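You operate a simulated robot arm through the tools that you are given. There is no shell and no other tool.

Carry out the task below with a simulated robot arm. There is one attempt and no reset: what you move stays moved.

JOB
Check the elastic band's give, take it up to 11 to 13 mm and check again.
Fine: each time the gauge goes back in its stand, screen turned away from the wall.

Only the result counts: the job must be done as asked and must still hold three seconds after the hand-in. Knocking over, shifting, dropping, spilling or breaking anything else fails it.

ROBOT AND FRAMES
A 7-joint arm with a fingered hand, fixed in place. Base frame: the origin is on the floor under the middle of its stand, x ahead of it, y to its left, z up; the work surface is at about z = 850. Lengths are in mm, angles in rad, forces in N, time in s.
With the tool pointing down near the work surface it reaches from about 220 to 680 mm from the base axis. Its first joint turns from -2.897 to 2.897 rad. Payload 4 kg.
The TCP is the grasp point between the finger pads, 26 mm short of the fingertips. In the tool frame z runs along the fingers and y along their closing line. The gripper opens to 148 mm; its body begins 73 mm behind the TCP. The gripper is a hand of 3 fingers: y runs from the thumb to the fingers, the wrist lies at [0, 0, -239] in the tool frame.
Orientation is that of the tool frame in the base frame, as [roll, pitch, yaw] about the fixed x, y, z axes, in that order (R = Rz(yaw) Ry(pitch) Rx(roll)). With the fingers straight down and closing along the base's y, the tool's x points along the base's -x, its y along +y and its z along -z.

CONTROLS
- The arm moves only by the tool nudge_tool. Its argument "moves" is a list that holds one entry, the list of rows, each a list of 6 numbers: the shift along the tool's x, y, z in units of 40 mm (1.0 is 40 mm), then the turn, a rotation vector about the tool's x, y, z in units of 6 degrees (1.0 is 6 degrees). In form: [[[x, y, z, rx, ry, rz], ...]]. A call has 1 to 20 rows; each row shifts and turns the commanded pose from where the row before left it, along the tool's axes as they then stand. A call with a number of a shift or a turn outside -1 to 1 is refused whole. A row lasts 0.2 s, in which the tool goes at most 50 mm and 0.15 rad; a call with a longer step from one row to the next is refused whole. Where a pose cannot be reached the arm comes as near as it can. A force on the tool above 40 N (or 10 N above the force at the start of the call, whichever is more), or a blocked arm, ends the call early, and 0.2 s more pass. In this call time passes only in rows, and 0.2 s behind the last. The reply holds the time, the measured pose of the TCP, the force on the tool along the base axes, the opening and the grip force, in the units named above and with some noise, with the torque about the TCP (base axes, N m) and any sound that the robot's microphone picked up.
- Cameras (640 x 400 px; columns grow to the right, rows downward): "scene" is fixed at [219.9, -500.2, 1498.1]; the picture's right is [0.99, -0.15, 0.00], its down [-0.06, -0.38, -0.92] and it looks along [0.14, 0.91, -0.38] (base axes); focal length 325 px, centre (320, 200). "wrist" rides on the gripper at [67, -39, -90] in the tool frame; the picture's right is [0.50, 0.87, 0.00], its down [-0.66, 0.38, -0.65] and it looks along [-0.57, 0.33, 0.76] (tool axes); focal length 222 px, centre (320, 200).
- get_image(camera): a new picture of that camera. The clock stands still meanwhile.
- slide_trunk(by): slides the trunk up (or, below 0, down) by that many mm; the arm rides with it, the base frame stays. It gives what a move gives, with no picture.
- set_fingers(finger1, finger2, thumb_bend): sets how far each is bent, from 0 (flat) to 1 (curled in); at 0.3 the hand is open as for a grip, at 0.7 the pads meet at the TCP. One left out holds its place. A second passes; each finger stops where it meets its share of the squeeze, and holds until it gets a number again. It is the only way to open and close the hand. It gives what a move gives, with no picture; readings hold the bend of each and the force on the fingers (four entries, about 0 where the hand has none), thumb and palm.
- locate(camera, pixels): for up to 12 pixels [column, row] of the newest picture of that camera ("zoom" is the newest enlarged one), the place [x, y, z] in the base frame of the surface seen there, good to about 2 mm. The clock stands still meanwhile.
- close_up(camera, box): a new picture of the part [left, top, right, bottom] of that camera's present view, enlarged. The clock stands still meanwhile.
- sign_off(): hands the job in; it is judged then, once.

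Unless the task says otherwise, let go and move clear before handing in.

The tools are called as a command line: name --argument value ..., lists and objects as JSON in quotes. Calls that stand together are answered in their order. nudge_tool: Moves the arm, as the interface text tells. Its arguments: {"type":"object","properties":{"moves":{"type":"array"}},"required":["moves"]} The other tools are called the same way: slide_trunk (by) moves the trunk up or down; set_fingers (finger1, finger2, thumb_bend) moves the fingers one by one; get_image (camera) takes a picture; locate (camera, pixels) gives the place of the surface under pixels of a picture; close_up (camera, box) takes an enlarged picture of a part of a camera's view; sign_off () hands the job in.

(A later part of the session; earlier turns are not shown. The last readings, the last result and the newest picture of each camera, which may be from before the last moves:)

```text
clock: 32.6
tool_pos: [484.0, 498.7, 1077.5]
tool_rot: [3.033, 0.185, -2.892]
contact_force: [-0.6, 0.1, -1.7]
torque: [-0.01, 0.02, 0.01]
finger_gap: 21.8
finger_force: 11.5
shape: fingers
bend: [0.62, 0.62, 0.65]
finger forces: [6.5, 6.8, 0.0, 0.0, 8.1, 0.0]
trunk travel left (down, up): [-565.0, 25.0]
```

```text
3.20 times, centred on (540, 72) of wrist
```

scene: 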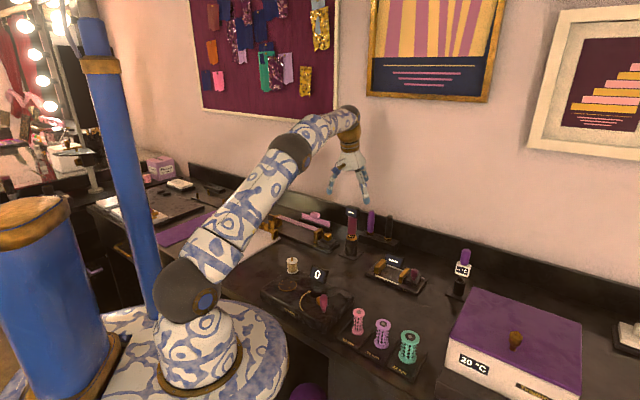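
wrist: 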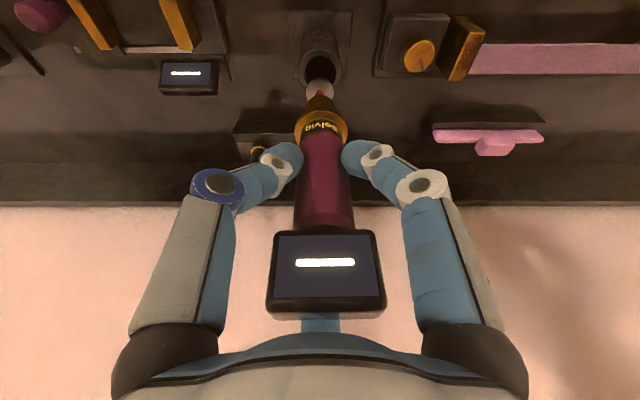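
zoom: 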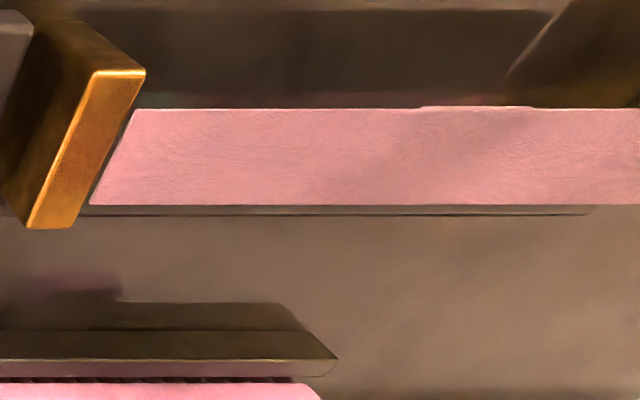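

A small tab on the band's front edge (wrist zoom columns 420–530) seems to mark the middle. Locating band edges and that tab.

locate --camera "zoom" --pixels '[[425, 112], [475, 110], [528, 112], [425, 160], [475, 160], [528, 160], [475, 198], [130, 150], [90, 150], [620, 160], [200, 160], [120, 195]]'

close_up --camera "scene" --box '[268, 205, 332, 245]'

locate --camera "zoom" --pixels '[[242, 180], [270, 188], [303, 200], [115, 115], [130, 105], [475, 245], [495, 232], [290, 170], [200, 150], [290, 185], [110, 100], [510, 250]]'

```text
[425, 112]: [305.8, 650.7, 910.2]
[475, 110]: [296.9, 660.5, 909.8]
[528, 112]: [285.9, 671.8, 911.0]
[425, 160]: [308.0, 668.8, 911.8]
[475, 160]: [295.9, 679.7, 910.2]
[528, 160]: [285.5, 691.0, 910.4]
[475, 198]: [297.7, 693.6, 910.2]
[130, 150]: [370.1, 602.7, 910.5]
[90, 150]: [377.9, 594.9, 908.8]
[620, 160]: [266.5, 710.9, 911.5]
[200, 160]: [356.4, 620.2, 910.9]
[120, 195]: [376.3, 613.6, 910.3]
```

```text
10.00 times, centred on (300, 225) of scene
```

zoom: 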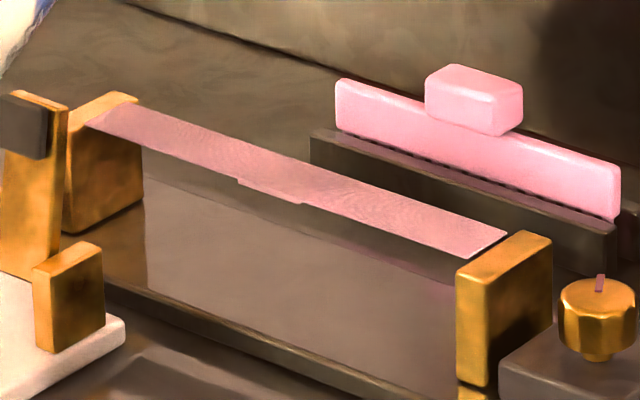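

```text
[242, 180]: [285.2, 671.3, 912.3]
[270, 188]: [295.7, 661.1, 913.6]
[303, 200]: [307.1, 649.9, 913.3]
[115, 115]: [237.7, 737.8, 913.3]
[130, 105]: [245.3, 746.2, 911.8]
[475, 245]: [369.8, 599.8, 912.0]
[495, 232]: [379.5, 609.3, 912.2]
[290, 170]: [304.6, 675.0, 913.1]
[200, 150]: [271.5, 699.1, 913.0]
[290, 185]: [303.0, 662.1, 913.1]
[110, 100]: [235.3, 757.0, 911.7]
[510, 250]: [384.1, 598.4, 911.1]
```

The tab marks the band's middle at base ≈(305, 670, 911). I'll raise the trunk 20 mm for reach and carry the gauge over, foot staying ~50 mm above the band.

slide_trunk --by 20

nudge_tool --moves '[[[0.336, 0.5245, 0.012, 0, 0, 0], [0.336, 0.5245, 0.012, 0, 0, 0], [0.336, 0.5245, 0.012, 0, 0, 0], [0.336, 0.5245, 0.012, 0, 0, 0], [0.336, 0.5245, 0.012, 0, 0, 0], [0.336, 0.5245, 0.012, 0, 0, 0], [0.336, 0.5245, 0.012, 0, 0, 0], [0.336, 0.5245, 0.012, 0, 0, 0], [0.336, 0.5245, 0.012, 0, 0, 0], [0.336, 0.5245, 0.012, 0, 0, 0]]]'

get_image --camera "wrist"

close_up --camera "scene" --box '[240, 140, 360, 260]'

```text
clock: 33.2
tool_pos: [483.8, 497.2, 1097.1]
tool_rot: [3.034, 0.183, -2.89]
contact_force: [0.2, -0.1, -2.0]
torque: [0.0, 0.0, 0.01]
finger_gap: 22.0
finger_force: 11.0
shape: fingers
bend: [0.62, 0.62, 0.65]
finger forces: [6.5, 6.7, 0.0, 0.0, 8.1, 0.0]
trunk travel left (down, up): [-585.0, 5.0]
```

```text
clock: 35.5
tool_pos: [289.6, 646.9, 1081.9]
tool_rot: [3.034, 0.185, -2.893]
contact_force: [0.3, 0.1, -2.1]
torque: [-0.01, 0.0, -0.01]
finger_gap: 21.8
finger_force: 11.1
shape: fingers
bend: [0.62, 0.62, 0.65]
finger forces: [6.5, 6.8, 0.0, 0.1, 8.1, 0.0]
out of reach, approached as far as the arm can: row 8, 9, 10
trunk travel left (down, up): [-585.0, 5.0]
```

```text
taken
```

wrist: 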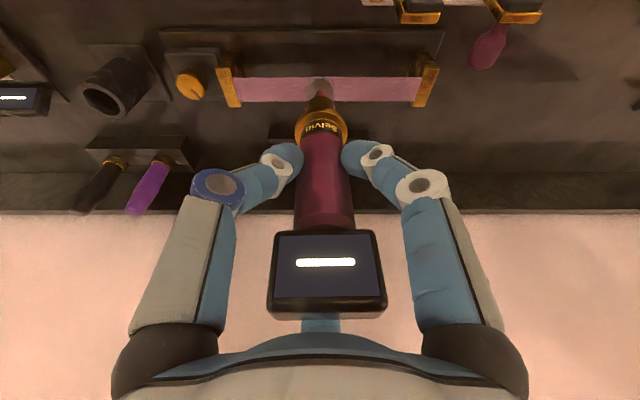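

```text
3.33 times, centred on (300, 200) of scene
```

zoom: 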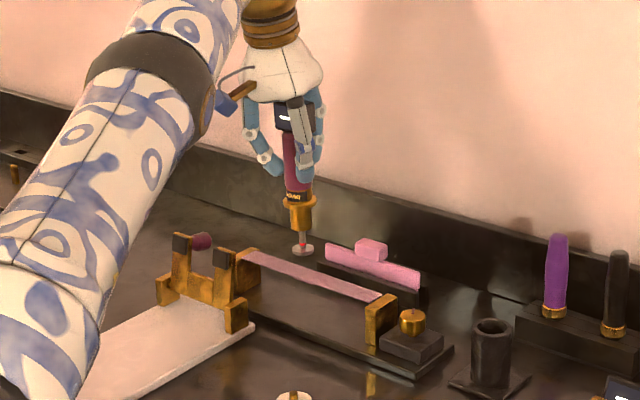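

The arm ran out of reach at (289.6,646.9,1081.9), foot ≈20 mm short of the band's centre line and still ~40 mm above. I'll look at the arm's configuration.

get_image --camera "scene"

locate --camera "scene" --pixels '[[287, 40], [320, 120], [310, 100], [220, 240], [190, 300], [270, 180], [330, 150], [322, 140], [240, 190], [260, 160], [185, 330], [210, 350]]'

```text
taken
```

scene: 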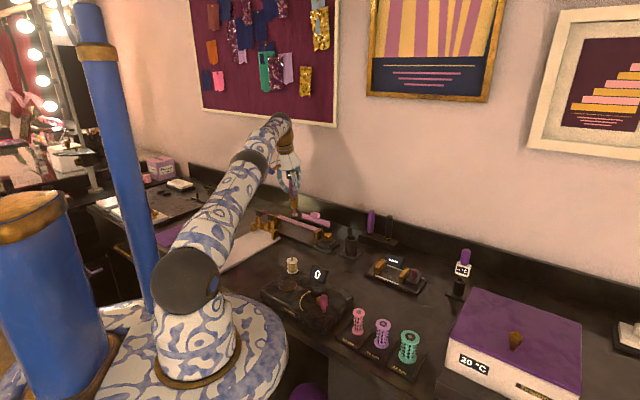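

```text
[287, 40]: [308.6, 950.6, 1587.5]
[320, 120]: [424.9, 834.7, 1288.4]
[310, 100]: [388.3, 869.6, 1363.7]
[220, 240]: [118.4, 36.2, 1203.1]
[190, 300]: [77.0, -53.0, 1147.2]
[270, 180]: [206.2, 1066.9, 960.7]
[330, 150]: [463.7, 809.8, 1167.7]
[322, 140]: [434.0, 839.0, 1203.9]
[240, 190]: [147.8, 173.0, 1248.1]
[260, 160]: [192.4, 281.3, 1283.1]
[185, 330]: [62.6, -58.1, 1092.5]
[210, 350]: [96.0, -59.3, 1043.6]
```

The arm is nearly straight here. Lower heights should give more reach, so I'll test by descending to TCP z≈1048 (foot still ~8 mm above the band plane) while stepping toward the band centre.

nudge_tool --moves '[[[-0.06, 0.11, 0.32, 0, 0, 0], [-0.06, 0.11, 0.32, 0, 0, 0], [-0.06, 0.11, 0.31, 0, 0, 0]]]'

close_up --camera "scene" --box '[260, 190, 340, 250]'

get_image --camera "wrist"

```text
clock: 36.2
tool_pos: [296.3, 654.6, 1044.5]
tool_rot: [3.033, 0.183, -2.892]
contact_force: [0.8, 0.2, -1.3]
torque: [-0.04, -0.01, -0.01]
finger_gap: 21.6
finger_force: 11.1
shape: fingers
bend: [0.62, 0.62, 0.65]
finger forces: [6.4, 6.9, 0.1, 0.0, 8.1, 0.0]
out of reach, approached as far as the arm can: row 2, 3
trunk travel left (down, up): [-585.0, 5.0]
```

```text
6.67 times, centred on (300, 220) of scene
```

zoom: 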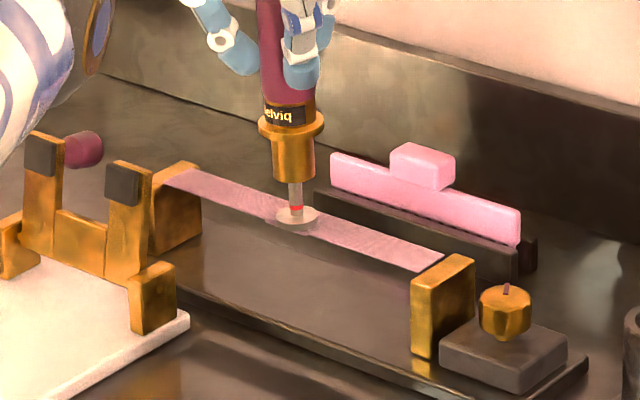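

```text
taken
```

wrist: 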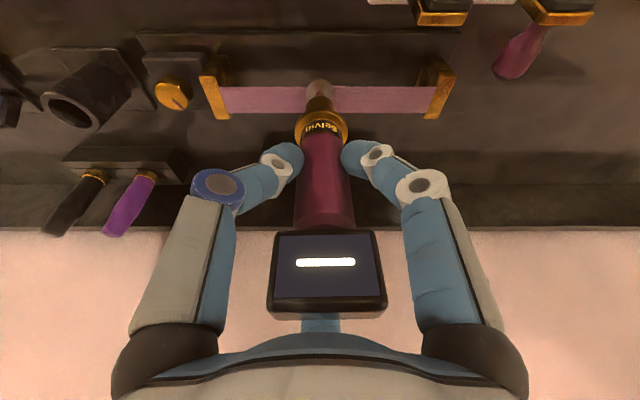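

The foot is at about v 677, 13 mm short of the band's centre line. A 3° outward tilt of the tool gains ~19 mm, so I'll tilt 3° and step forward, staying just above the band.

nudge_tool --moves '[[[0, 0, 0, -0.125, -0.2165, 0], [0, 0, 0, -0.125, -0.2165, 0], [-0.03, 0.1, 0.017, 0, 0, 0], [-0.03, 0.1, 0.017, 0, 0, 0]]]'

close_up --camera "scene" --box '[260, 190, 340, 250]'

```text
clock: 37.2
tool_pos: [297.1, 666.6, 1047.7]
tool_rot: [3.006, 0.229, -2.895]
contact_force: [0.0, 0.8, -2.2]
torque: [-0.04, 0.03, -0.04]
finger_gap: 21.4
finger_force: 10.4
shape: fingers
bend: [0.62, 0.62, 0.65]
finger forces: [6.4, 6.9, 0.0, 0.0, 8.0, 0.1]
out of reach, approached as far as the arm can: row 1, 2, 4
trunk travel left (down, up): [-585.0, 5.0]
```

```text
6.67 times, centred on (300, 220) of scene
```

zoom: 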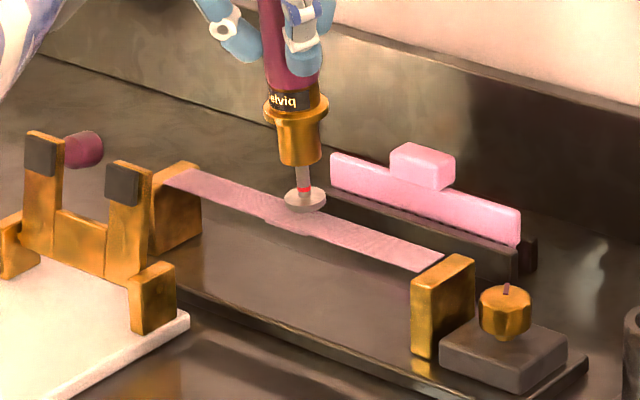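

The foot now hovers over the band's tab region. Locating the foot and band to confirm alignment.

locate --camera "zoom" --pixels '[[304, 205], [290, 200], [320, 200], [304, 190], [303, 175], [300, 140], [265, 217], [310, 234], [240, 205], [350, 235]]'

get_image --camera "wrist"

```text
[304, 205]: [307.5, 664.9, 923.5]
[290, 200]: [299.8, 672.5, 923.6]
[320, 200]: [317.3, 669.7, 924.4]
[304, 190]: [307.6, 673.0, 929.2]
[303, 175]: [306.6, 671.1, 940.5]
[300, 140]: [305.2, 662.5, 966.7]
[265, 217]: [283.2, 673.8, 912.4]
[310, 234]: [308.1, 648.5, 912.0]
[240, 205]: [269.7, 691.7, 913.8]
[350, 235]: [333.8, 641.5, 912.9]
```

```text
taken
```

wrist: 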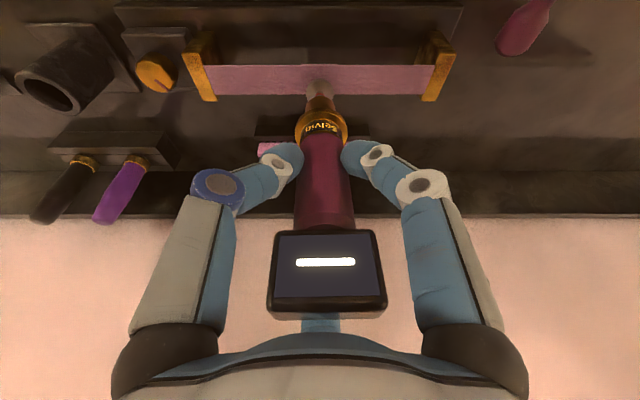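

The foot's centre is ~6 mm too far toward the wall, so I can back off and take out 1° of tilt. Then descend 6 mm to just above the band.

nudge_tool --moves '[[[0.04, -0.0235, -0.01, 0.0833, 0.1443, 0], [0.04, -0.0235, -0.01, 0, 0, 0], [0.014, -0.008, 0.073, 0, 0, 0], [0.014, -0.008, 0.073, 0, 0, 0]]]'

close_up --camera "scene" --box '[260, 190, 340, 250]'

locate --camera "zoom" --pixels '[[304, 205], [290, 205], [318, 205], [303, 175], [303, 190], [303, 212]]'

```text
clock: 38.2
tool_pos: [294.0, 660.5, 1040.5]
tool_rot: [3.017, 0.216, -2.895]
contact_force: [0.7, -0.4, -1.6]
torque: [0.02, -0.01, -0.01]
finger_gap: 21.4
finger_force: 10.6
shape: fingers
bend: [0.62, 0.62, 0.65]
finger forces: [6.4, 6.8, 0.0, 0.0, 7.8, 0.1]
out of reach, approached as far as the arm can: row 1
trunk travel left (down, up): [-585.0, 5.0]
```

```text
6.67 times, centred on (300, 220) of scene
```

zoom: 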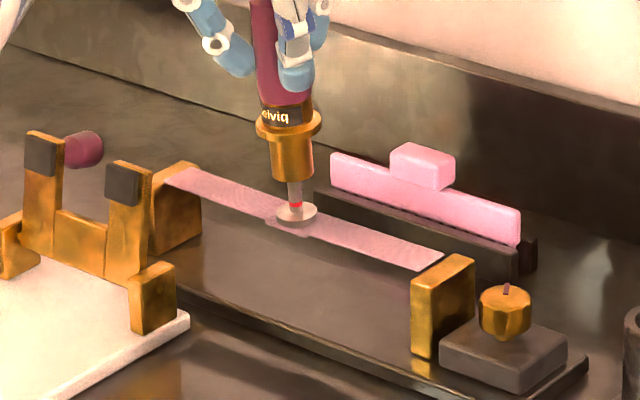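

```text
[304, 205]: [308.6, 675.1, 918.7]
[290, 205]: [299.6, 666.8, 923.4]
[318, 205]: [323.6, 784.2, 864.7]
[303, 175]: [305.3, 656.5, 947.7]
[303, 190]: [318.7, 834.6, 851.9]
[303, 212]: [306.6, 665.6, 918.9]
```

Checking the foot's position once more with better-chosen pixels.

locate --camera "zoom" --pixels '[[296, 216], [296, 222], [280, 212], [312, 212], [288, 212], [295, 195], [295, 202], [272, 222], [310, 233]]'

close_up --camera "wrist" --box '[220, 30, 420, 155]'

```text
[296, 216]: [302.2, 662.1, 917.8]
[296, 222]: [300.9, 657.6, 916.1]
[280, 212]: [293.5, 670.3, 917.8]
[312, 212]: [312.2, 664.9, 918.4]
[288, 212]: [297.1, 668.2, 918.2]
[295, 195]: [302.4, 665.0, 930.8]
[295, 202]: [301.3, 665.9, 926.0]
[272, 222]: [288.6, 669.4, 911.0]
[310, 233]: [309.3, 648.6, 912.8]
```

```text
3.20 times, centred on (320, 92) of wrist
```

zoom: 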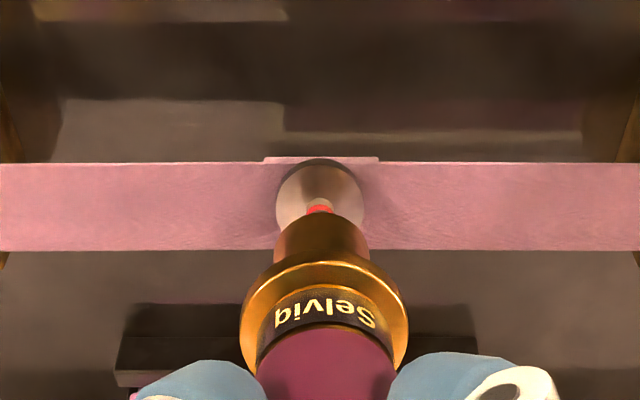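

The foot is centred on the tab along the band (col 320 vs tab 264–378), ~3 mm toward the front edge. I'll nudge 2.5 mm toward the wall and press down 6 mm in small steps.

nudge_tool --moves '[[[-0.054, 0.031, 0.014, 0, 0, 0], [0.0107, -0.0061, 0.0485, 0, 0, 0], [0.0107, -0.0061, 0.0485, 0, 0, 0], [0.0107, -0.0061, 0.0485, 0, 0, 0]]]'

close_up --camera "scene" --box '[260, 190, 340, 250]'

get_image --camera "wrist"

```text
clock: 39.2
tool_pos: [296.5, 662.6, 1033.9]
tool_rot: [3.013, 0.215, -2.894]
contact_force: [-0.8, -0.1, -0.2]
torque: [-0.01, 0.07, 0.02]
finger_gap: 21.4
finger_force: 11.0
shape: fingers
bend: [0.62, 0.62, 0.65]
finger forces: [6.8, 6.9, 0.0, 0.0, 8.1, 0.0]
trunk travel left (down, up): [-585.0, 5.0]
```

```text
6.67 times, centred on (300, 220) of scene
```

zoom: 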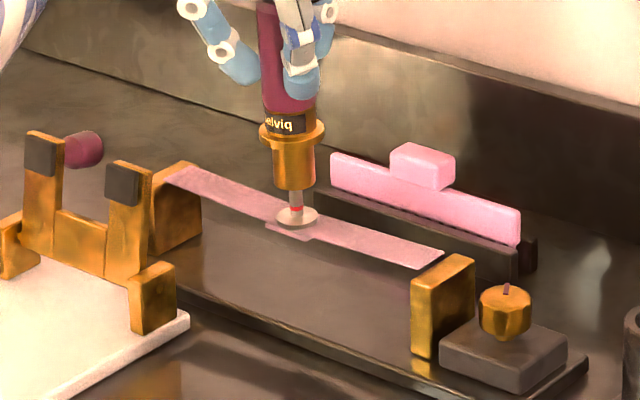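

```text
taken
```

wrist: 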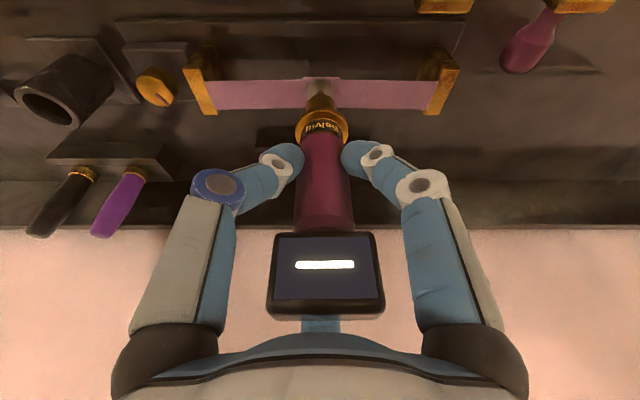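

The band now bends under the foot with ~1.8 N; screen still shows a dash. Pressing 4 mm more.

nudge_tool --moves '[[[0.0107, -0.0061, 0.0485, 0, 0, 0], [0.0107, -0.0061, 0.0485, 0, 0, 0]]]'

close_up --camera "scene" --box '[260, 190, 340, 250]'

get_image --camera "wrist"

```text
clock: 39.9
tool_pos: [297.2, 662.1, 1031.3]
tool_rot: [3.014, 0.215, -2.895]
contact_force: [0.5, 0.0, 0.0]
torque: [-0.04, 0.07, 0.0]
finger_gap: 21.4
finger_force: 10.8
shape: fingers
bend: [0.62, 0.62, 0.65]
finger forces: [6.9, 7.2, 0.1, 0.1, 8.1, 0.0]
trunk travel left (down, up): [-585.0, 5.0]
```

```text
6.67 times, centred on (300, 220) of scene
```

zoom: 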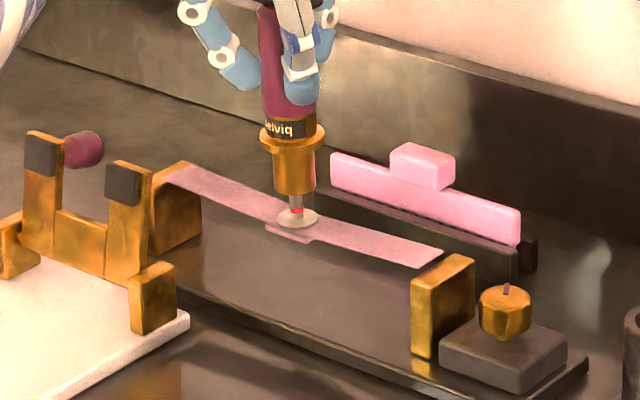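

```text
taken
```

wrist: 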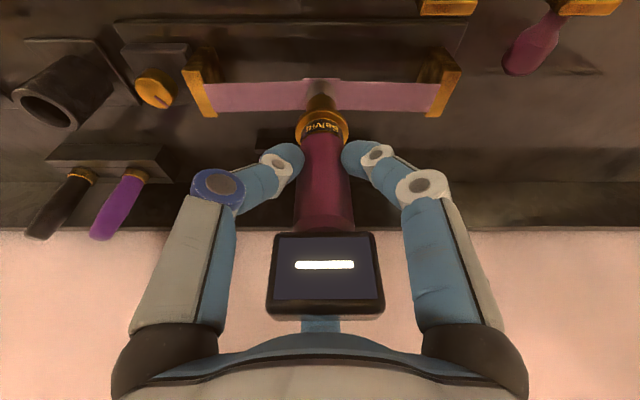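

The plunger is compressing: the red ring (zoom (296,211)) approaches the barrel mouth (row 193). I'll press 6 mm more and check again.

nudge_tool --moves '[[[0.0107, -0.0061, 0.0485, 0, 0, 0], [0.0107, -0.0061, 0.0485, 0, 0, 0], [0.0107, -0.0061, 0.0485, 0, 0, 0]]]'

close_up --camera "scene" --box '[260, 190, 340, 250]'

close_up --camera "wrist" --box '[220, 200, 420, 325]'

```text
clock: 40.6
tool_pos: [295.6, 661.7, 1024.7]
tool_rot: [3.014, 0.214, -2.894]
contact_force: [-0.2, -0.2, 0.1]
torque: [-0.02, 0.02, -0.01]
finger_gap: 21.5
finger_force: 11.3
shape: fingers
bend: [0.62, 0.62, 0.65]
finger forces: [6.8, 7.2, 0.0, 0.1, 8.6, 0.0]
trunk travel left (down, up): [-585.0, 5.0]
```

```text
6.67 times, centred on (300, 220) of scene
```

zoom: 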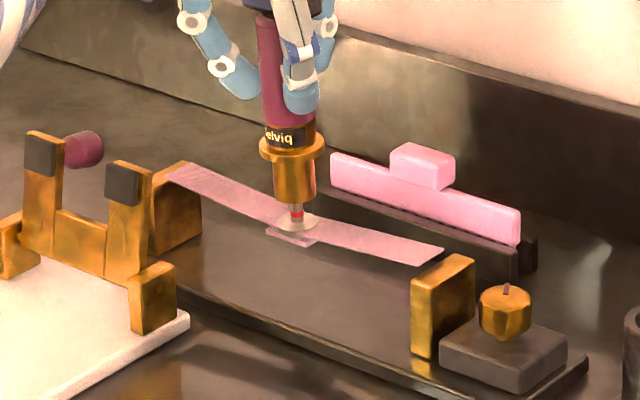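

```text
3.20 times, centred on (320, 262) of wrist
```

zoom: 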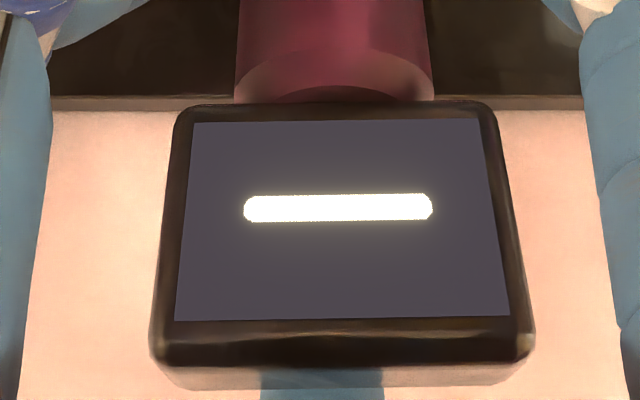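

Ring is now ~7 mm below the barrel mouth (zoom rows 203→214), force ~2.2 N, screen still dash. Pressing 4 mm more.

nudge_tool --moves '[[[0.0107, -0.0061, 0.0485, 0, 0, 0], [0.0107, -0.0061, 0.0485, 0, 0, 0]]]'

close_up --camera "scene" --box '[280, 200, 320, 230]'

close_up --camera "wrist" --box '[220, 200, 420, 325]'

```text
clock: 41.2
tool_pos: [294.3, 662.8, 1021.7]
tool_rot: [3.014, 0.215, -2.894]
contact_force: [-0.4, -0.3, 2.9]
torque: [0.0, -0.01, 0.03]
finger_gap: 21.3
finger_force: 11.0
shape: fingers
bend: [0.62, 0.62, 0.65]
finger forces: [6.9, 7.4, 0.1, 0.0, 8.5, 0.1]
trunk travel left (down, up): [-585.0, 5.0]
```

```text
13.33 times, centred on (300, 215) of scene
```

zoom: 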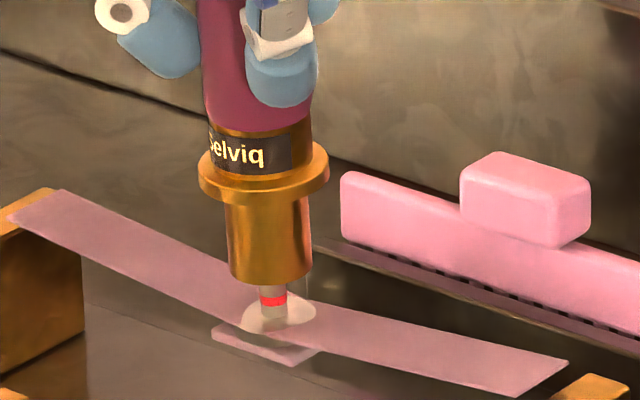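

```text
3.20 times, centred on (320, 262) of wrist
```

zoom: 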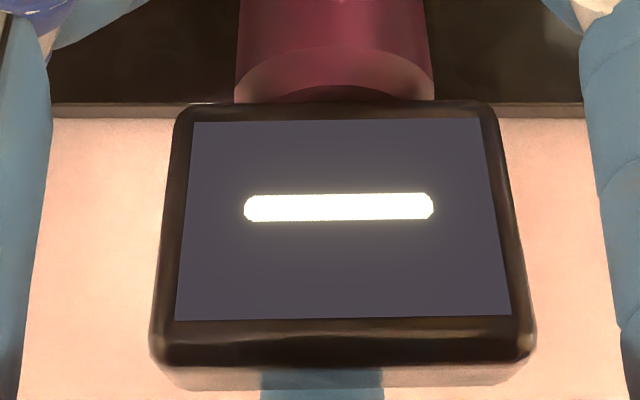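

Force is up to ~5 N; the red ring (zoom row ~299) is about 4 mm below the barrel mouth (row 283). Two more millimetres at a time.

nudge_tool --moves '[[[0.0107, -0.0061, 0.0485, 0, 0, 0]]]'

close_up --camera "scene" --box '[280, 200, 320, 230]'

close_up --camera "wrist" --box '[220, 200, 420, 325]'

```text
clock: 41.6
tool_pos: [295.3, 662.6, 1020.4]
tool_rot: [3.015, 0.214, -2.893]
contact_force: [0.4, -0.2, 2.4]
torque: [0.01, 0.02, -0.01]
finger_gap: 21.3
finger_force: 11.4
shape: fingers
bend: [0.62, 0.62, 0.65]
finger forces: [6.9, 7.5, 0.0, 0.0, 8.6, 0.0]
trunk travel left (down, up): [-585.0, 5.0]
```

```text
13.33 times, centred on (300, 215) of scene
```

zoom: 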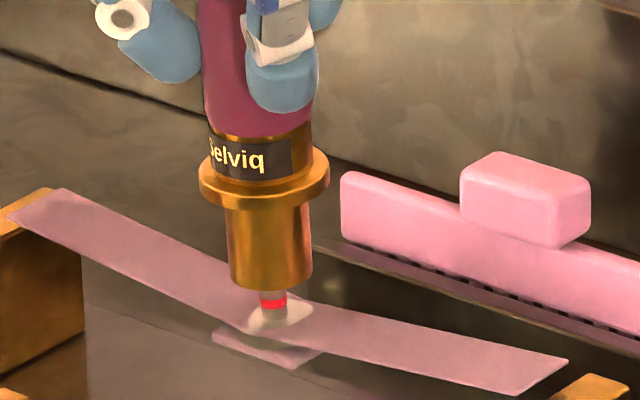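

```text
3.20 times, centred on (320, 262) of wrist
```

zoom: 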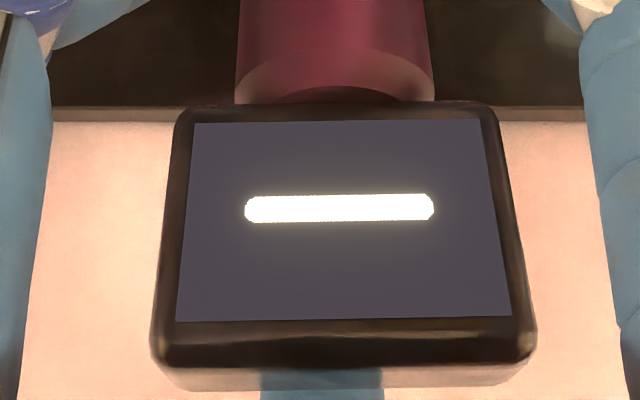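

The ring is now almost at the barrel mouth. Pressing 1 mm more, then holding.

nudge_tool --moves '[[[0.0054, -0.003, 0.0243, 0, 0, 0], [0, 0, 0, 0, 0, 0]]]'

close_up --camera "scene" --box '[280, 200, 320, 230]'

close_up --camera "wrist" --box '[220, 200, 420, 325]'

```text
clock: 42.2
tool_pos: [296.6, 661.6, 1018.2]
tool_rot: [3.015, 0.214, -2.893]
contact_force: [0.9, 0.5, 3.6]
torque: [0.01, 0.01, 0.03]
finger_gap: 21.4
finger_force: 11.2
shape: fingers
bend: [0.62, 0.62, 0.65]
finger forces: [6.9, 7.6, 0.0, 0.0, 8.6, 0.0]
trunk travel left (down, up): [-585.0, 5.0]
```

```text
13.33 times, centred on (300, 215) of scene
```

zoom: 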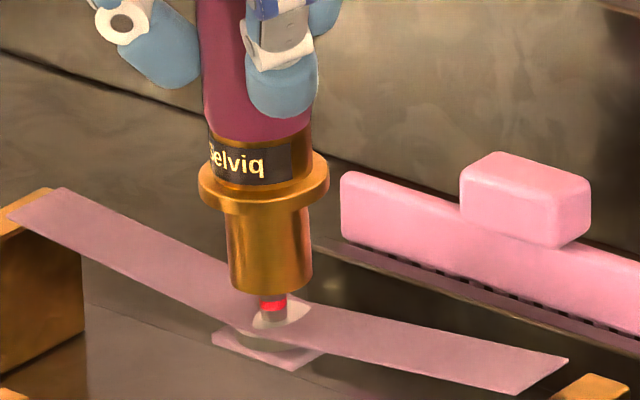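

```text
3.20 times, centred on (320, 262) of wrist
```

zoom: 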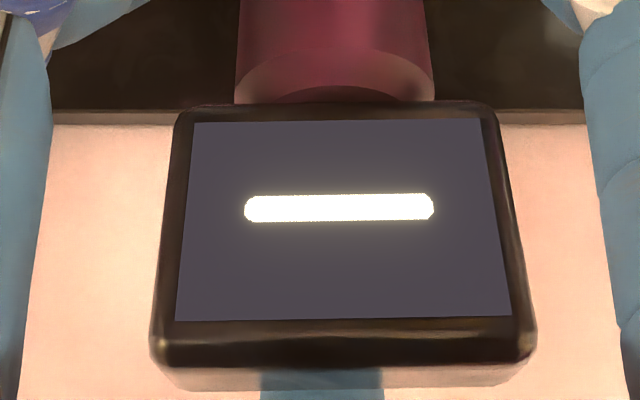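

The ring is about at the barrel mouth (zoom (272,303)), force ~5.6 N, still a dash. Holding steady a second and checking, as it may need a settled press.

nudge_tool --moves '[[[0, 0, 0, 0, 0, 0], [0, 0, 0, 0, 0, 0], [0, 0, 0, 0, 0, 0], [0, 0, 0, 0, 0, 0], [0, 0, 0, 0, 0, 0]]]'

close_up --camera "wrist" --box '[220, 200, 420, 325]'

close_up --camera "scene" --box '[290, 212, 310, 227]'

```text
clock: 43.5
tool_pos: [296.6, 661.3, 1018.8]
tool_rot: [3.013, 0.214, -2.895]
contact_force: [0.1, 0.1, 3.0]
torque: [0.02, -0.05, 0.0]
finger_gap: 21.2
finger_force: 11.4
shape: fingers
bend: [0.62, 0.62, 0.65]
finger forces: [7.1, 7.7, 0.0, 0.0, 8.6, 0.0]
trunk travel left (down, up): [-585.0, 5.0]
```

```text
3.20 times, centred on (320, 262) of wrist
```

zoom: 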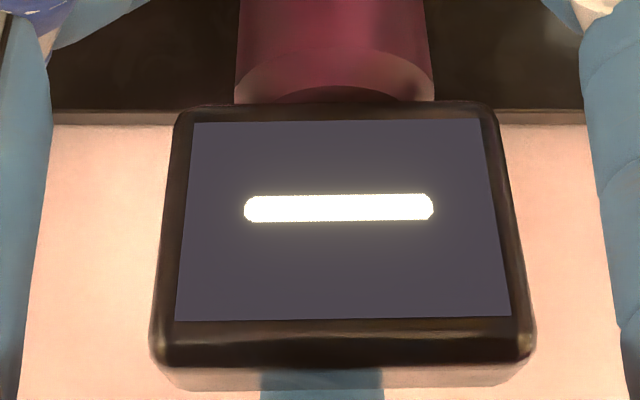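

```text
16.00 times, centred on (300, 220) of scene
```

zoom: 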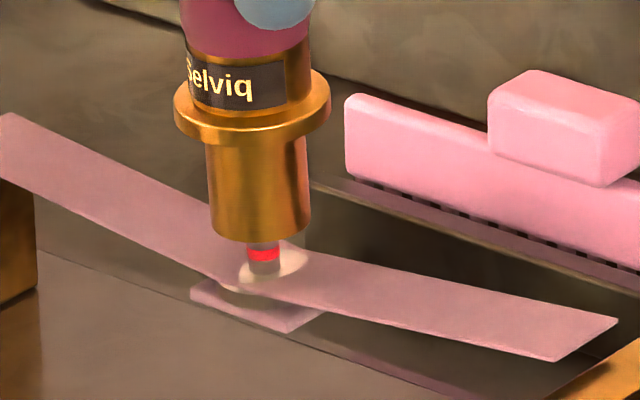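

The ring's top is still ~2 mm below the mouth. Pressing 1.5 mm more and holding.

nudge_tool --moves '[[[0.008, -0.0046, 0.0364, 0, 0, 0], [0, 0, 0, 0, 0, 0], [0, 0, 0, 0, 0, 0]]]'

close_up --camera "wrist" --box '[220, 200, 420, 325]'

close_up --camera "scene" --box '[290, 212, 310, 227]'

```text
clock: 44.2
tool_pos: [295.2, 662.4, 1016.1]
tool_rot: [3.014, 0.214, -2.894]
contact_force: [0.7, -0.3, 3.3]
torque: [-0.01, -0.02, 0.04]
finger_gap: 21.4
finger_force: 12.2
shape: fingers
bend: [0.62, 0.62, 0.65]
finger forces: [7.0, 7.6, 0.0, 0.0, 8.8, 0.1]
trunk travel left (down, up): [-585.0, 5.0]
```

```text
3.20 times, centred on (320, 262) of wrist
```

zoom: 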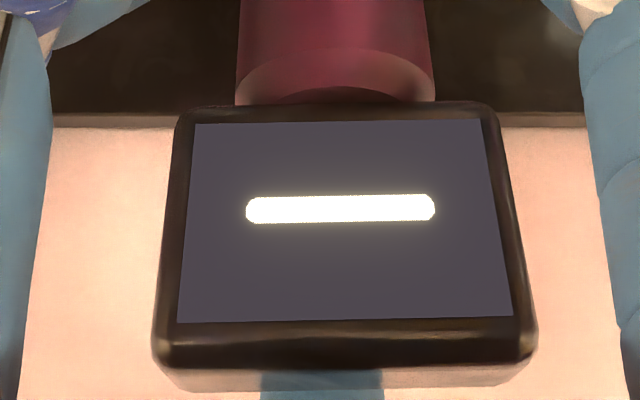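

```text
16.00 times, centred on (300, 220) of scene
```

zoom: 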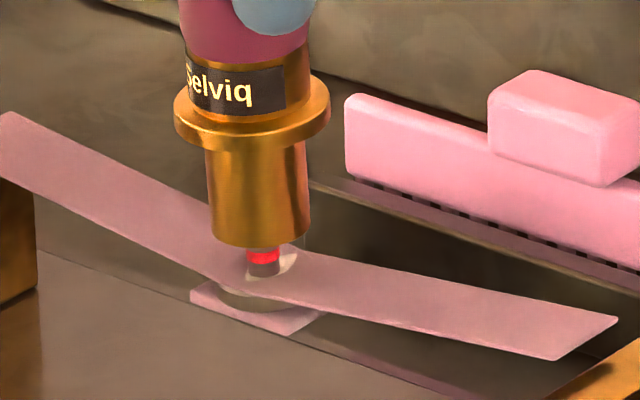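

Ring top now ~1 mm from the mouth. Another 1.5 mm and hold.

nudge_tool --moves '[[[0.008, -0.0046, 0.0364, 0, 0, 0], [0, 0, 0, 0, 0, 0], [0, 0, 0, 0, 0, 0]]]'

close_up --camera "wrist" --box '[220, 200, 420, 325]'

close_up --camera "scene" --box '[290, 212, 310, 227]'

```text
clock: 45.0
tool_pos: [295.7, 661.8, 1015.5]
tool_rot: [3.016, 0.215, -2.893]
contact_force: [0.2, -0.4, 4.0]
torque: [0.0, 0.0, 0.01]
finger_gap: 21.3
finger_force: 11.7
shape: fingers
bend: [0.62, 0.62, 0.65]
finger forces: [7.1, 7.8, 0.0, 0.1, 8.8, 0.0]
trunk travel left (down, up): [-585.0, 5.0]
```

```text
3.20 times, centred on (320, 262) of wrist
```

zoom: 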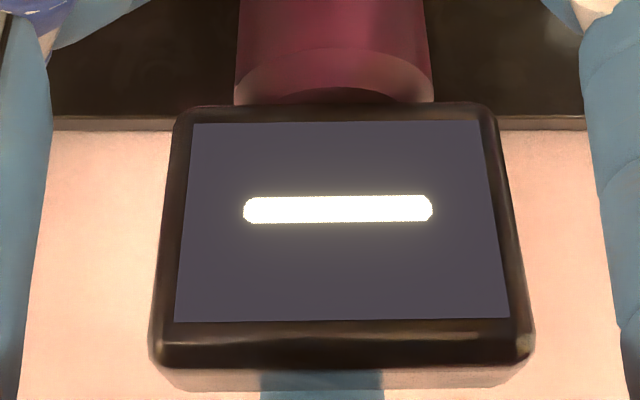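

```text
16.00 times, centred on (300, 220) of scene
```

zoom: 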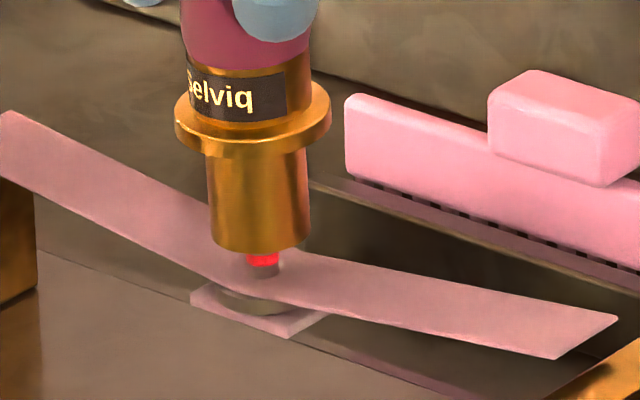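

The ring touches the barrel mouth now. Continuing 1.5 mm more.

nudge_tool --moves '[[[0.008, -0.0046, 0.0364, 0, 0, 0], [0, 0, 0, 0, 0, 0], [0, 0, 0, 0, 0, 0]]]'

close_up --camera "wrist" --box '[220, 200, 420, 325]'

close_up --camera "scene" --box '[290, 212, 310, 227]'

```text
clock: 45.9
tool_pos: [295.4, 662.4, 1012.9]
tool_rot: [3.015, 0.214, -2.893]
contact_force: [-0.6, 0.7, 4.0]
torque: [-0.02, 0.03, 0.0]
finger_gap: 21.6
finger_force: 11.8
shape: fingers
bend: [0.62, 0.62, 0.65]
finger forces: [7.3, 7.7, 0.0, 0.0, 8.5, 0.1]
trunk travel left (down, up): [-585.0, 5.0]
```

```text
3.20 times, centred on (320, 262) of wrist
```

zoom: 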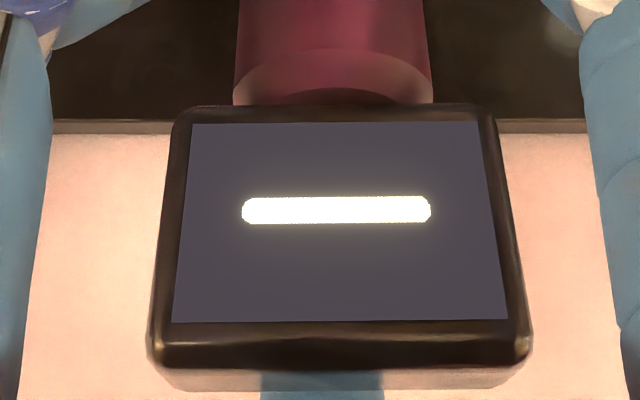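

```text
16.00 times, centred on (300, 220) of scene
```

zoom: 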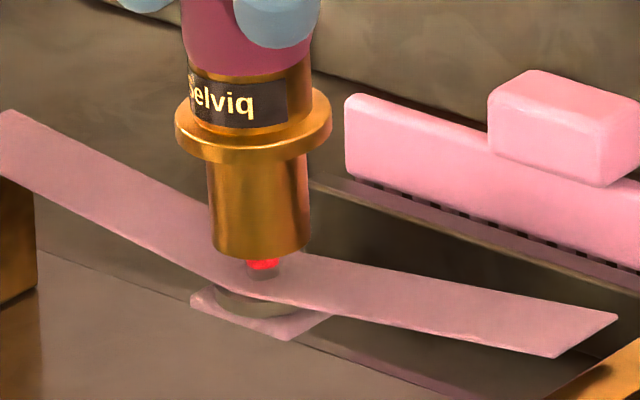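

Ring is half into the barrel; force ~6 N. Another 1.5 mm.

nudge_tool --moves '[[[0.008, -0.0046, 0.0364, 0, 0, 0], [0, 0, 0, 0, 0, 0], [0, 0, 0, 0, 0, 0]]]'

close_up --camera "wrist" --box '[220, 200, 420, 325]'

close_up --camera "scene" --box '[290, 212, 310, 227]'

```text
clock: 46.6
tool_pos: [296.2, 661.5, 1012.0]
tool_rot: [3.015, 0.215, -2.895]
contact_force: [0.3, 0.2, 5.0]
torque: [0.02, -0.01, -0.02]
finger_gap: 21.2
finger_force: 11.7
shape: fingers
bend: [0.62, 0.62, 0.65]
finger forces: [7.3, 7.9, 0.0, 0.0, 8.6, 0.0]
trunk travel left (down, up): [-585.0, 5.0]
```

```text
3.20 times, centred on (320, 262) of wrist
```

zoom: 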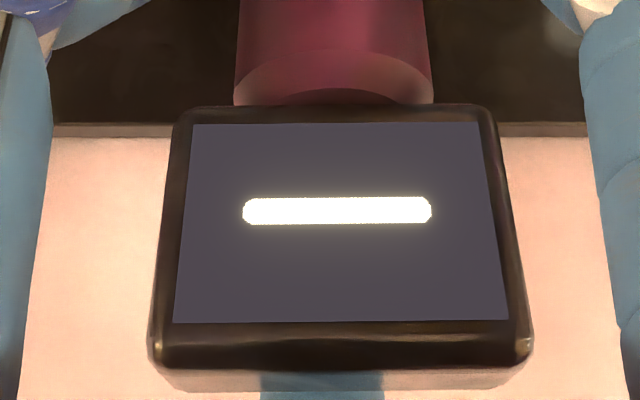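

```text
16.00 times, centred on (300, 220) of scene
```

zoom: 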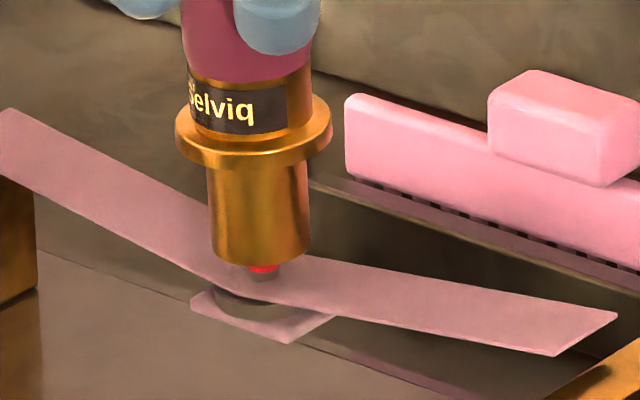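

Only a thin red line remains at the mouth (zoom (262,268)), force ~7 N. Another 1.5 mm should hide it; then I check the screen.

nudge_tool --moves '[[[0.008, -0.0046, 0.0364, 0, 0, 0], [0, 0, 0, 0, 0, 0], [0, 0, 0, 0, 0, 0], [0, 0, 0, 0, 0, 0]]]'

close_up --camera "wrist" --box '[220, 200, 420, 325]'

close_up --camera "scene" --box '[290, 212, 310, 227]'

```text
clock: 47.6
tool_pos: [296.9, 662.2, 1010.3]
tool_rot: [3.016, 0.215, -2.894]
contact_force: [-0.3, 0.7, 5.2]
torque: [0.06, 0.04, -0.01]
finger_gap: 21.3
finger_force: 11.9
shape: fingers
bend: [0.62, 0.62, 0.65]
finger forces: [7.5, 8.0, 0.0, 0.0, 8.7, 0.1]
trunk travel left (down, up): [-585.0, 5.0]
```

```text
3.20 times, centred on (320, 262) of wrist
```

zoom: 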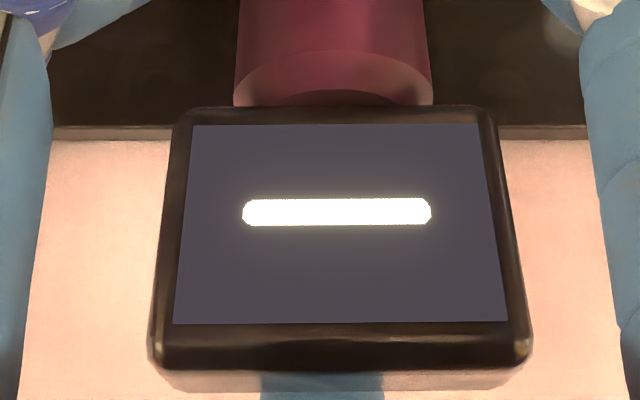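

```text
16.00 times, centred on (300, 220) of scene
```

zoom: 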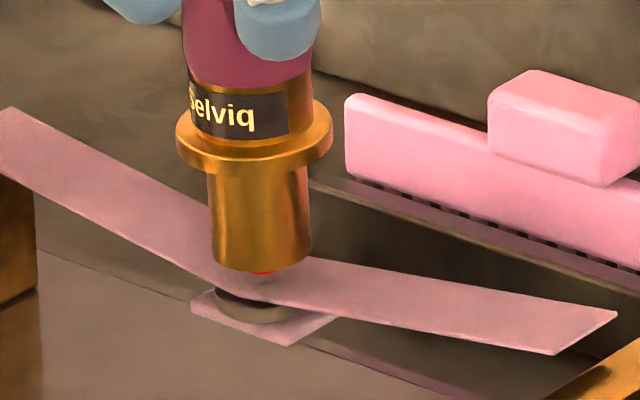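

The ring is a sliver from vanishing and the screen is still a dash. One more millimetre.

nudge_tool --moves '[[[0.0054, -0.003, 0.0243, 0, 0, 0], [0, 0, 0, 0, 0, 0], [0, 0, 0, 0, 0, 0], [0, 0, 0, 0, 0, 0]]]'

close_up --camera "wrist" --box '[220, 200, 420, 325]'

close_up --camera "scene" --box '[290, 212, 310, 227]'

```text
clock: 48.6
tool_pos: [294.8, 661.8, 1009.1]
tool_rot: [3.012, 0.215, -2.894]
contact_force: [0.0, 0.3, 5.3]
torque: [0.04, 0.01, 0.03]
finger_gap: 21.4
finger_force: 12.0
shape: fingers
bend: [0.62, 0.62, 0.65]
finger forces: [7.3, 8.0, 0.0, 0.0, 8.6, 0.1]
trunk travel left (down, up): [-585.0, 5.0]
```

```text
3.20 times, centred on (320, 262) of wrist
```

zoom: 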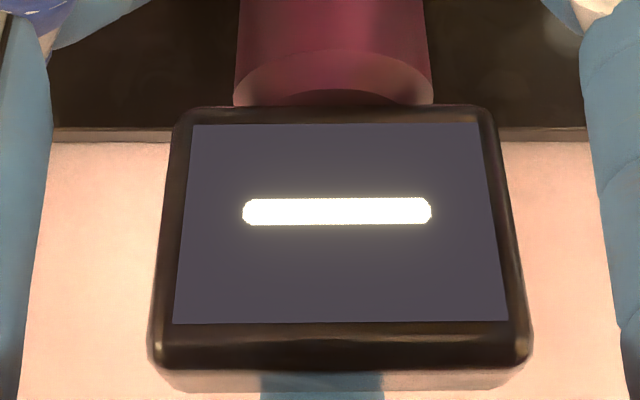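

```text
16.00 times, centred on (300, 220) of scene
```

zoom: 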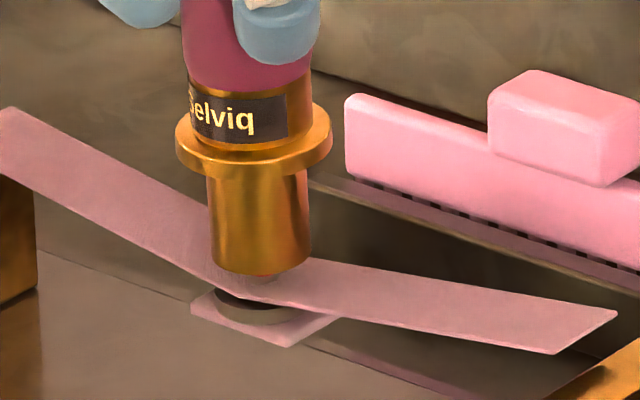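

The ring has vanished at ~7.4 N but no number yet. I'll keep pressing in 1 mm steps, listening for a sound and watching the screen.

nudge_tool --moves '[[[0.0054, -0.003, 0.0243, 0, 0, 0], [0, 0, 0, 0, 0, 0], [0.0054, -0.003, 0.0243, 0, 0, 0], [0, 0, 0, 0, 0, 0], [0, 0, 0, 0, 0, 0]]]'

close_up --camera "wrist" --box '[220, 200, 420, 325]'

close_up --camera "scene" --box '[290, 212, 310, 227]'

```text
clock: 49.9
tool_pos: [296.1, 662.4, 1008.0]
tool_rot: [3.015, 0.214, -2.893]
contact_force: [0.4, -0.9, 5.8]
torque: [0.02, 0.04, -0.03]
finger_gap: 21.4
finger_force: 12.9
shape: fingers
bend: [0.62, 0.62, 0.65]
finger forces: [7.5, 8.1, 0.0, 0.0, 8.9, 0.0]
trunk travel left (down, up): [-585.0, 5.0]
```

```text
3.20 times, centred on (320, 262) of wrist
```

zoom: 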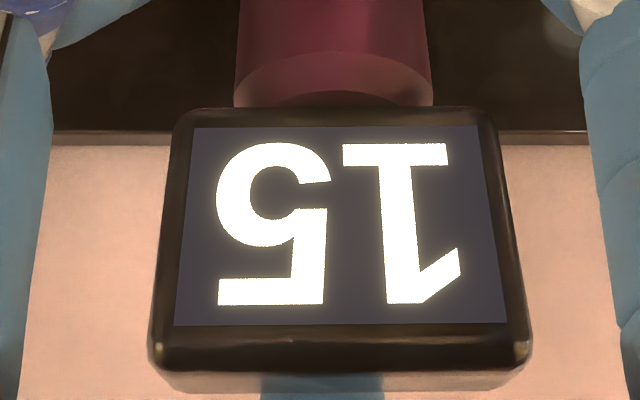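

```text
16.00 times, centred on (300, 220) of scene
```

zoom: 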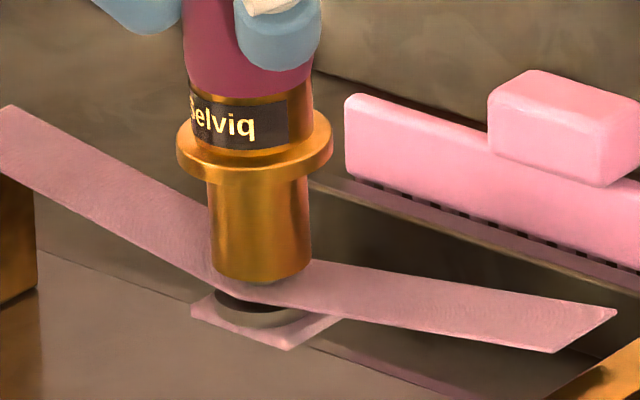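

The screen reads 15 (shown upside-down in this view), so the give is 15 mm. Now lifting straight up 40 mm gently to release the band.

nudge_tool --moves '[[[-0.0268, 0.0152, -0.121, 0, 0, 0], [-0.0268, 0.0152, -0.121, 0, 0, 0], [-0.0268, 0.0152, -0.121, 0, 0, 0], [-0.0268, 0.0152, -0.121, 0, 0, 0], [-0.0268, 0.0152, -0.121, 0, 0, 0], [-0.0268, 0.0152, -0.121, 0, 0, 0], [-0.0268, 0.0152, -0.121, 0, 0, 0], [-0.0268, 0.0152, -0.121, 0, 0, 0]]]'

close_up --camera "scene" --box '[260, 190, 340, 250]'

get_image --camera "wrist"

```text
clock: 51.6
tool_pos: [296.9, 663.1, 1047.3]
tool_rot: [3.016, 0.215, -2.893]
contact_force: [-0.3, -0.1, -2.3]
torque: [0.0, 0.01, -0.01]
finger_gap: 21.2
finger_force: 10.9
shape: fingers
bend: [0.62, 0.62, 0.65]
finger forces: [6.4, 6.9, 0.1, 0.0, 8.2, 0.1]
trunk travel left (down, up): [-585.0, 5.0]
```

```text
6.67 times, centred on (300, 220) of scene
```

zoom: 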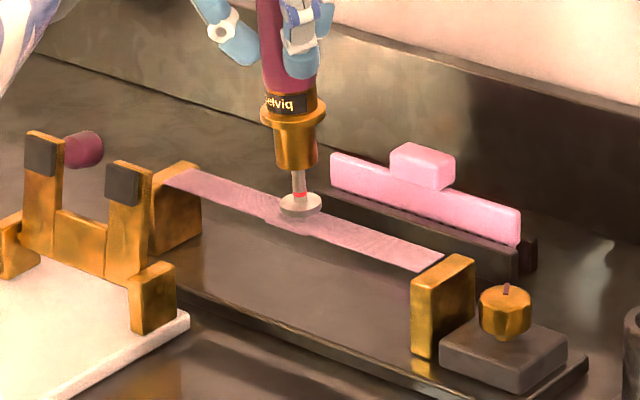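

```text
taken
```

wrist: 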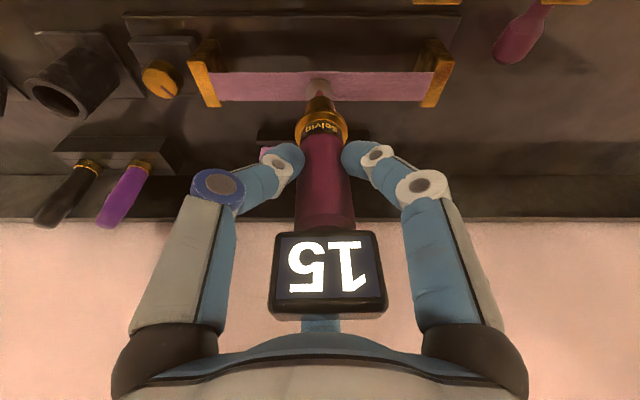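

The band has sprung back and the screen holds 15. Now raising, backing off a little and carrying the gauge back over toward its stand.

nudge_tool --moves '[[[-0.0117, -0.0343, -0.26, 0, 0, 0], [-0.0117, -0.0343, -0.26, 0, 0, 0], [-0.0117, -0.0343, -0.26, 0, 0, 0], [-0.361, -0.497, -0.004, 0, 0, 0], [-0.361, -0.497, -0.004, 0, 0, 0], [-0.361, -0.497, -0.004, 0, 0, 0], [-0.361, -0.497, -0.004, 0, 0, 0], [-0.361, -0.497, -0.004, 0, 0, 0], [-0.361, -0.497, -0.004, 0, 0, 0], [-0.361, -0.497, -0.004, 0, 0, 0], [-0.361, -0.497, -0.004, 0, 0, 0], [-0.361, -0.497, -0.004, 0, 0, 0], [-0.361, -0.497, -0.004, 0, 0, 0]]]'

close_up --camera "scene" --box '[325, 190, 385, 265]'

```text
clock: 54.5
tool_pos: [485.2, 497.0, 1084.2]
tool_rot: [3.014, 0.214, -2.893]
contact_force: [-0.4, 0.5, -1.9]
torque: [-0.01, 0.01, -0.01]
finger_gap: 21.3
finger_force: 10.2
shape: fingers
bend: [0.62, 0.62, 0.65]
finger forces: [6.4, 6.7, 0.0, 0.0, 7.8, 0.0]
trunk travel left (down, up): [-585.0, 5.0]
```

```text
5.33 times, centred on (355, 228) of scene
```

zoom: 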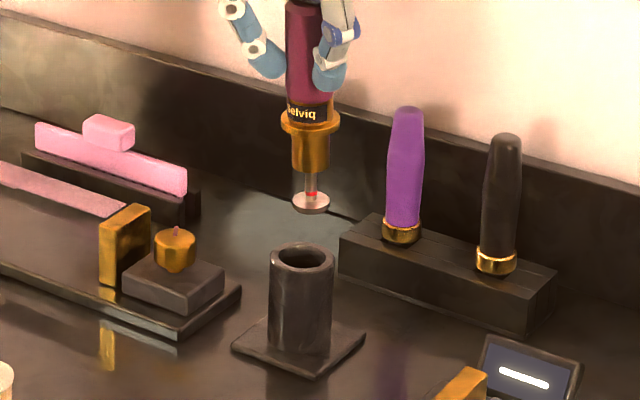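

The gauge hangs over the cup area intact. I'll take out the remaining 1.8° tilt so it's vertical again, then measure foot and cup centres.

nudge_tool --moves '[[[0, 0, 0, 0.15, 0.26, 0], [0, 0, 0, 0, 0, 0]]]'

close_up --camera "scene" --box '[331, 205, 371, 250]'

```text
clock: 55.0
tool_pos: [483.0, 497.1, 1085.2]
tool_rot: [3.031, 0.186, -2.888]
contact_force: [0.1, -0.5, -2.5]
torque: [0.0, 0.01, 0.0]
finger_gap: 21.2
finger_force: 11.0
shape: fingers
bend: [0.62, 0.62, 0.65]
finger forces: [6.4, 6.7, 0.1, 0.0, 7.9, 0.0]
trunk travel left (down, up): [-585.0, 5.0]
```

```text
8.89 times, centred on (351, 228) of scene
```

zoom: 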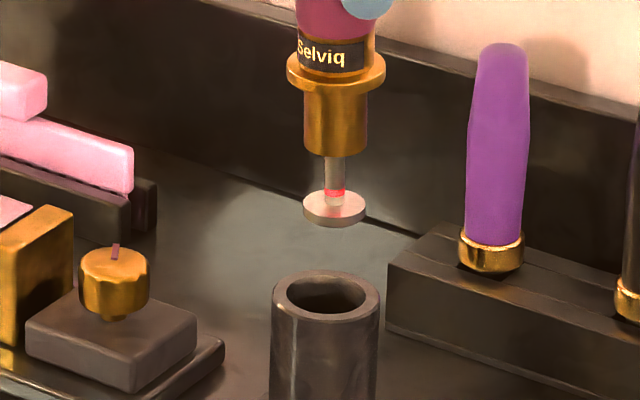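

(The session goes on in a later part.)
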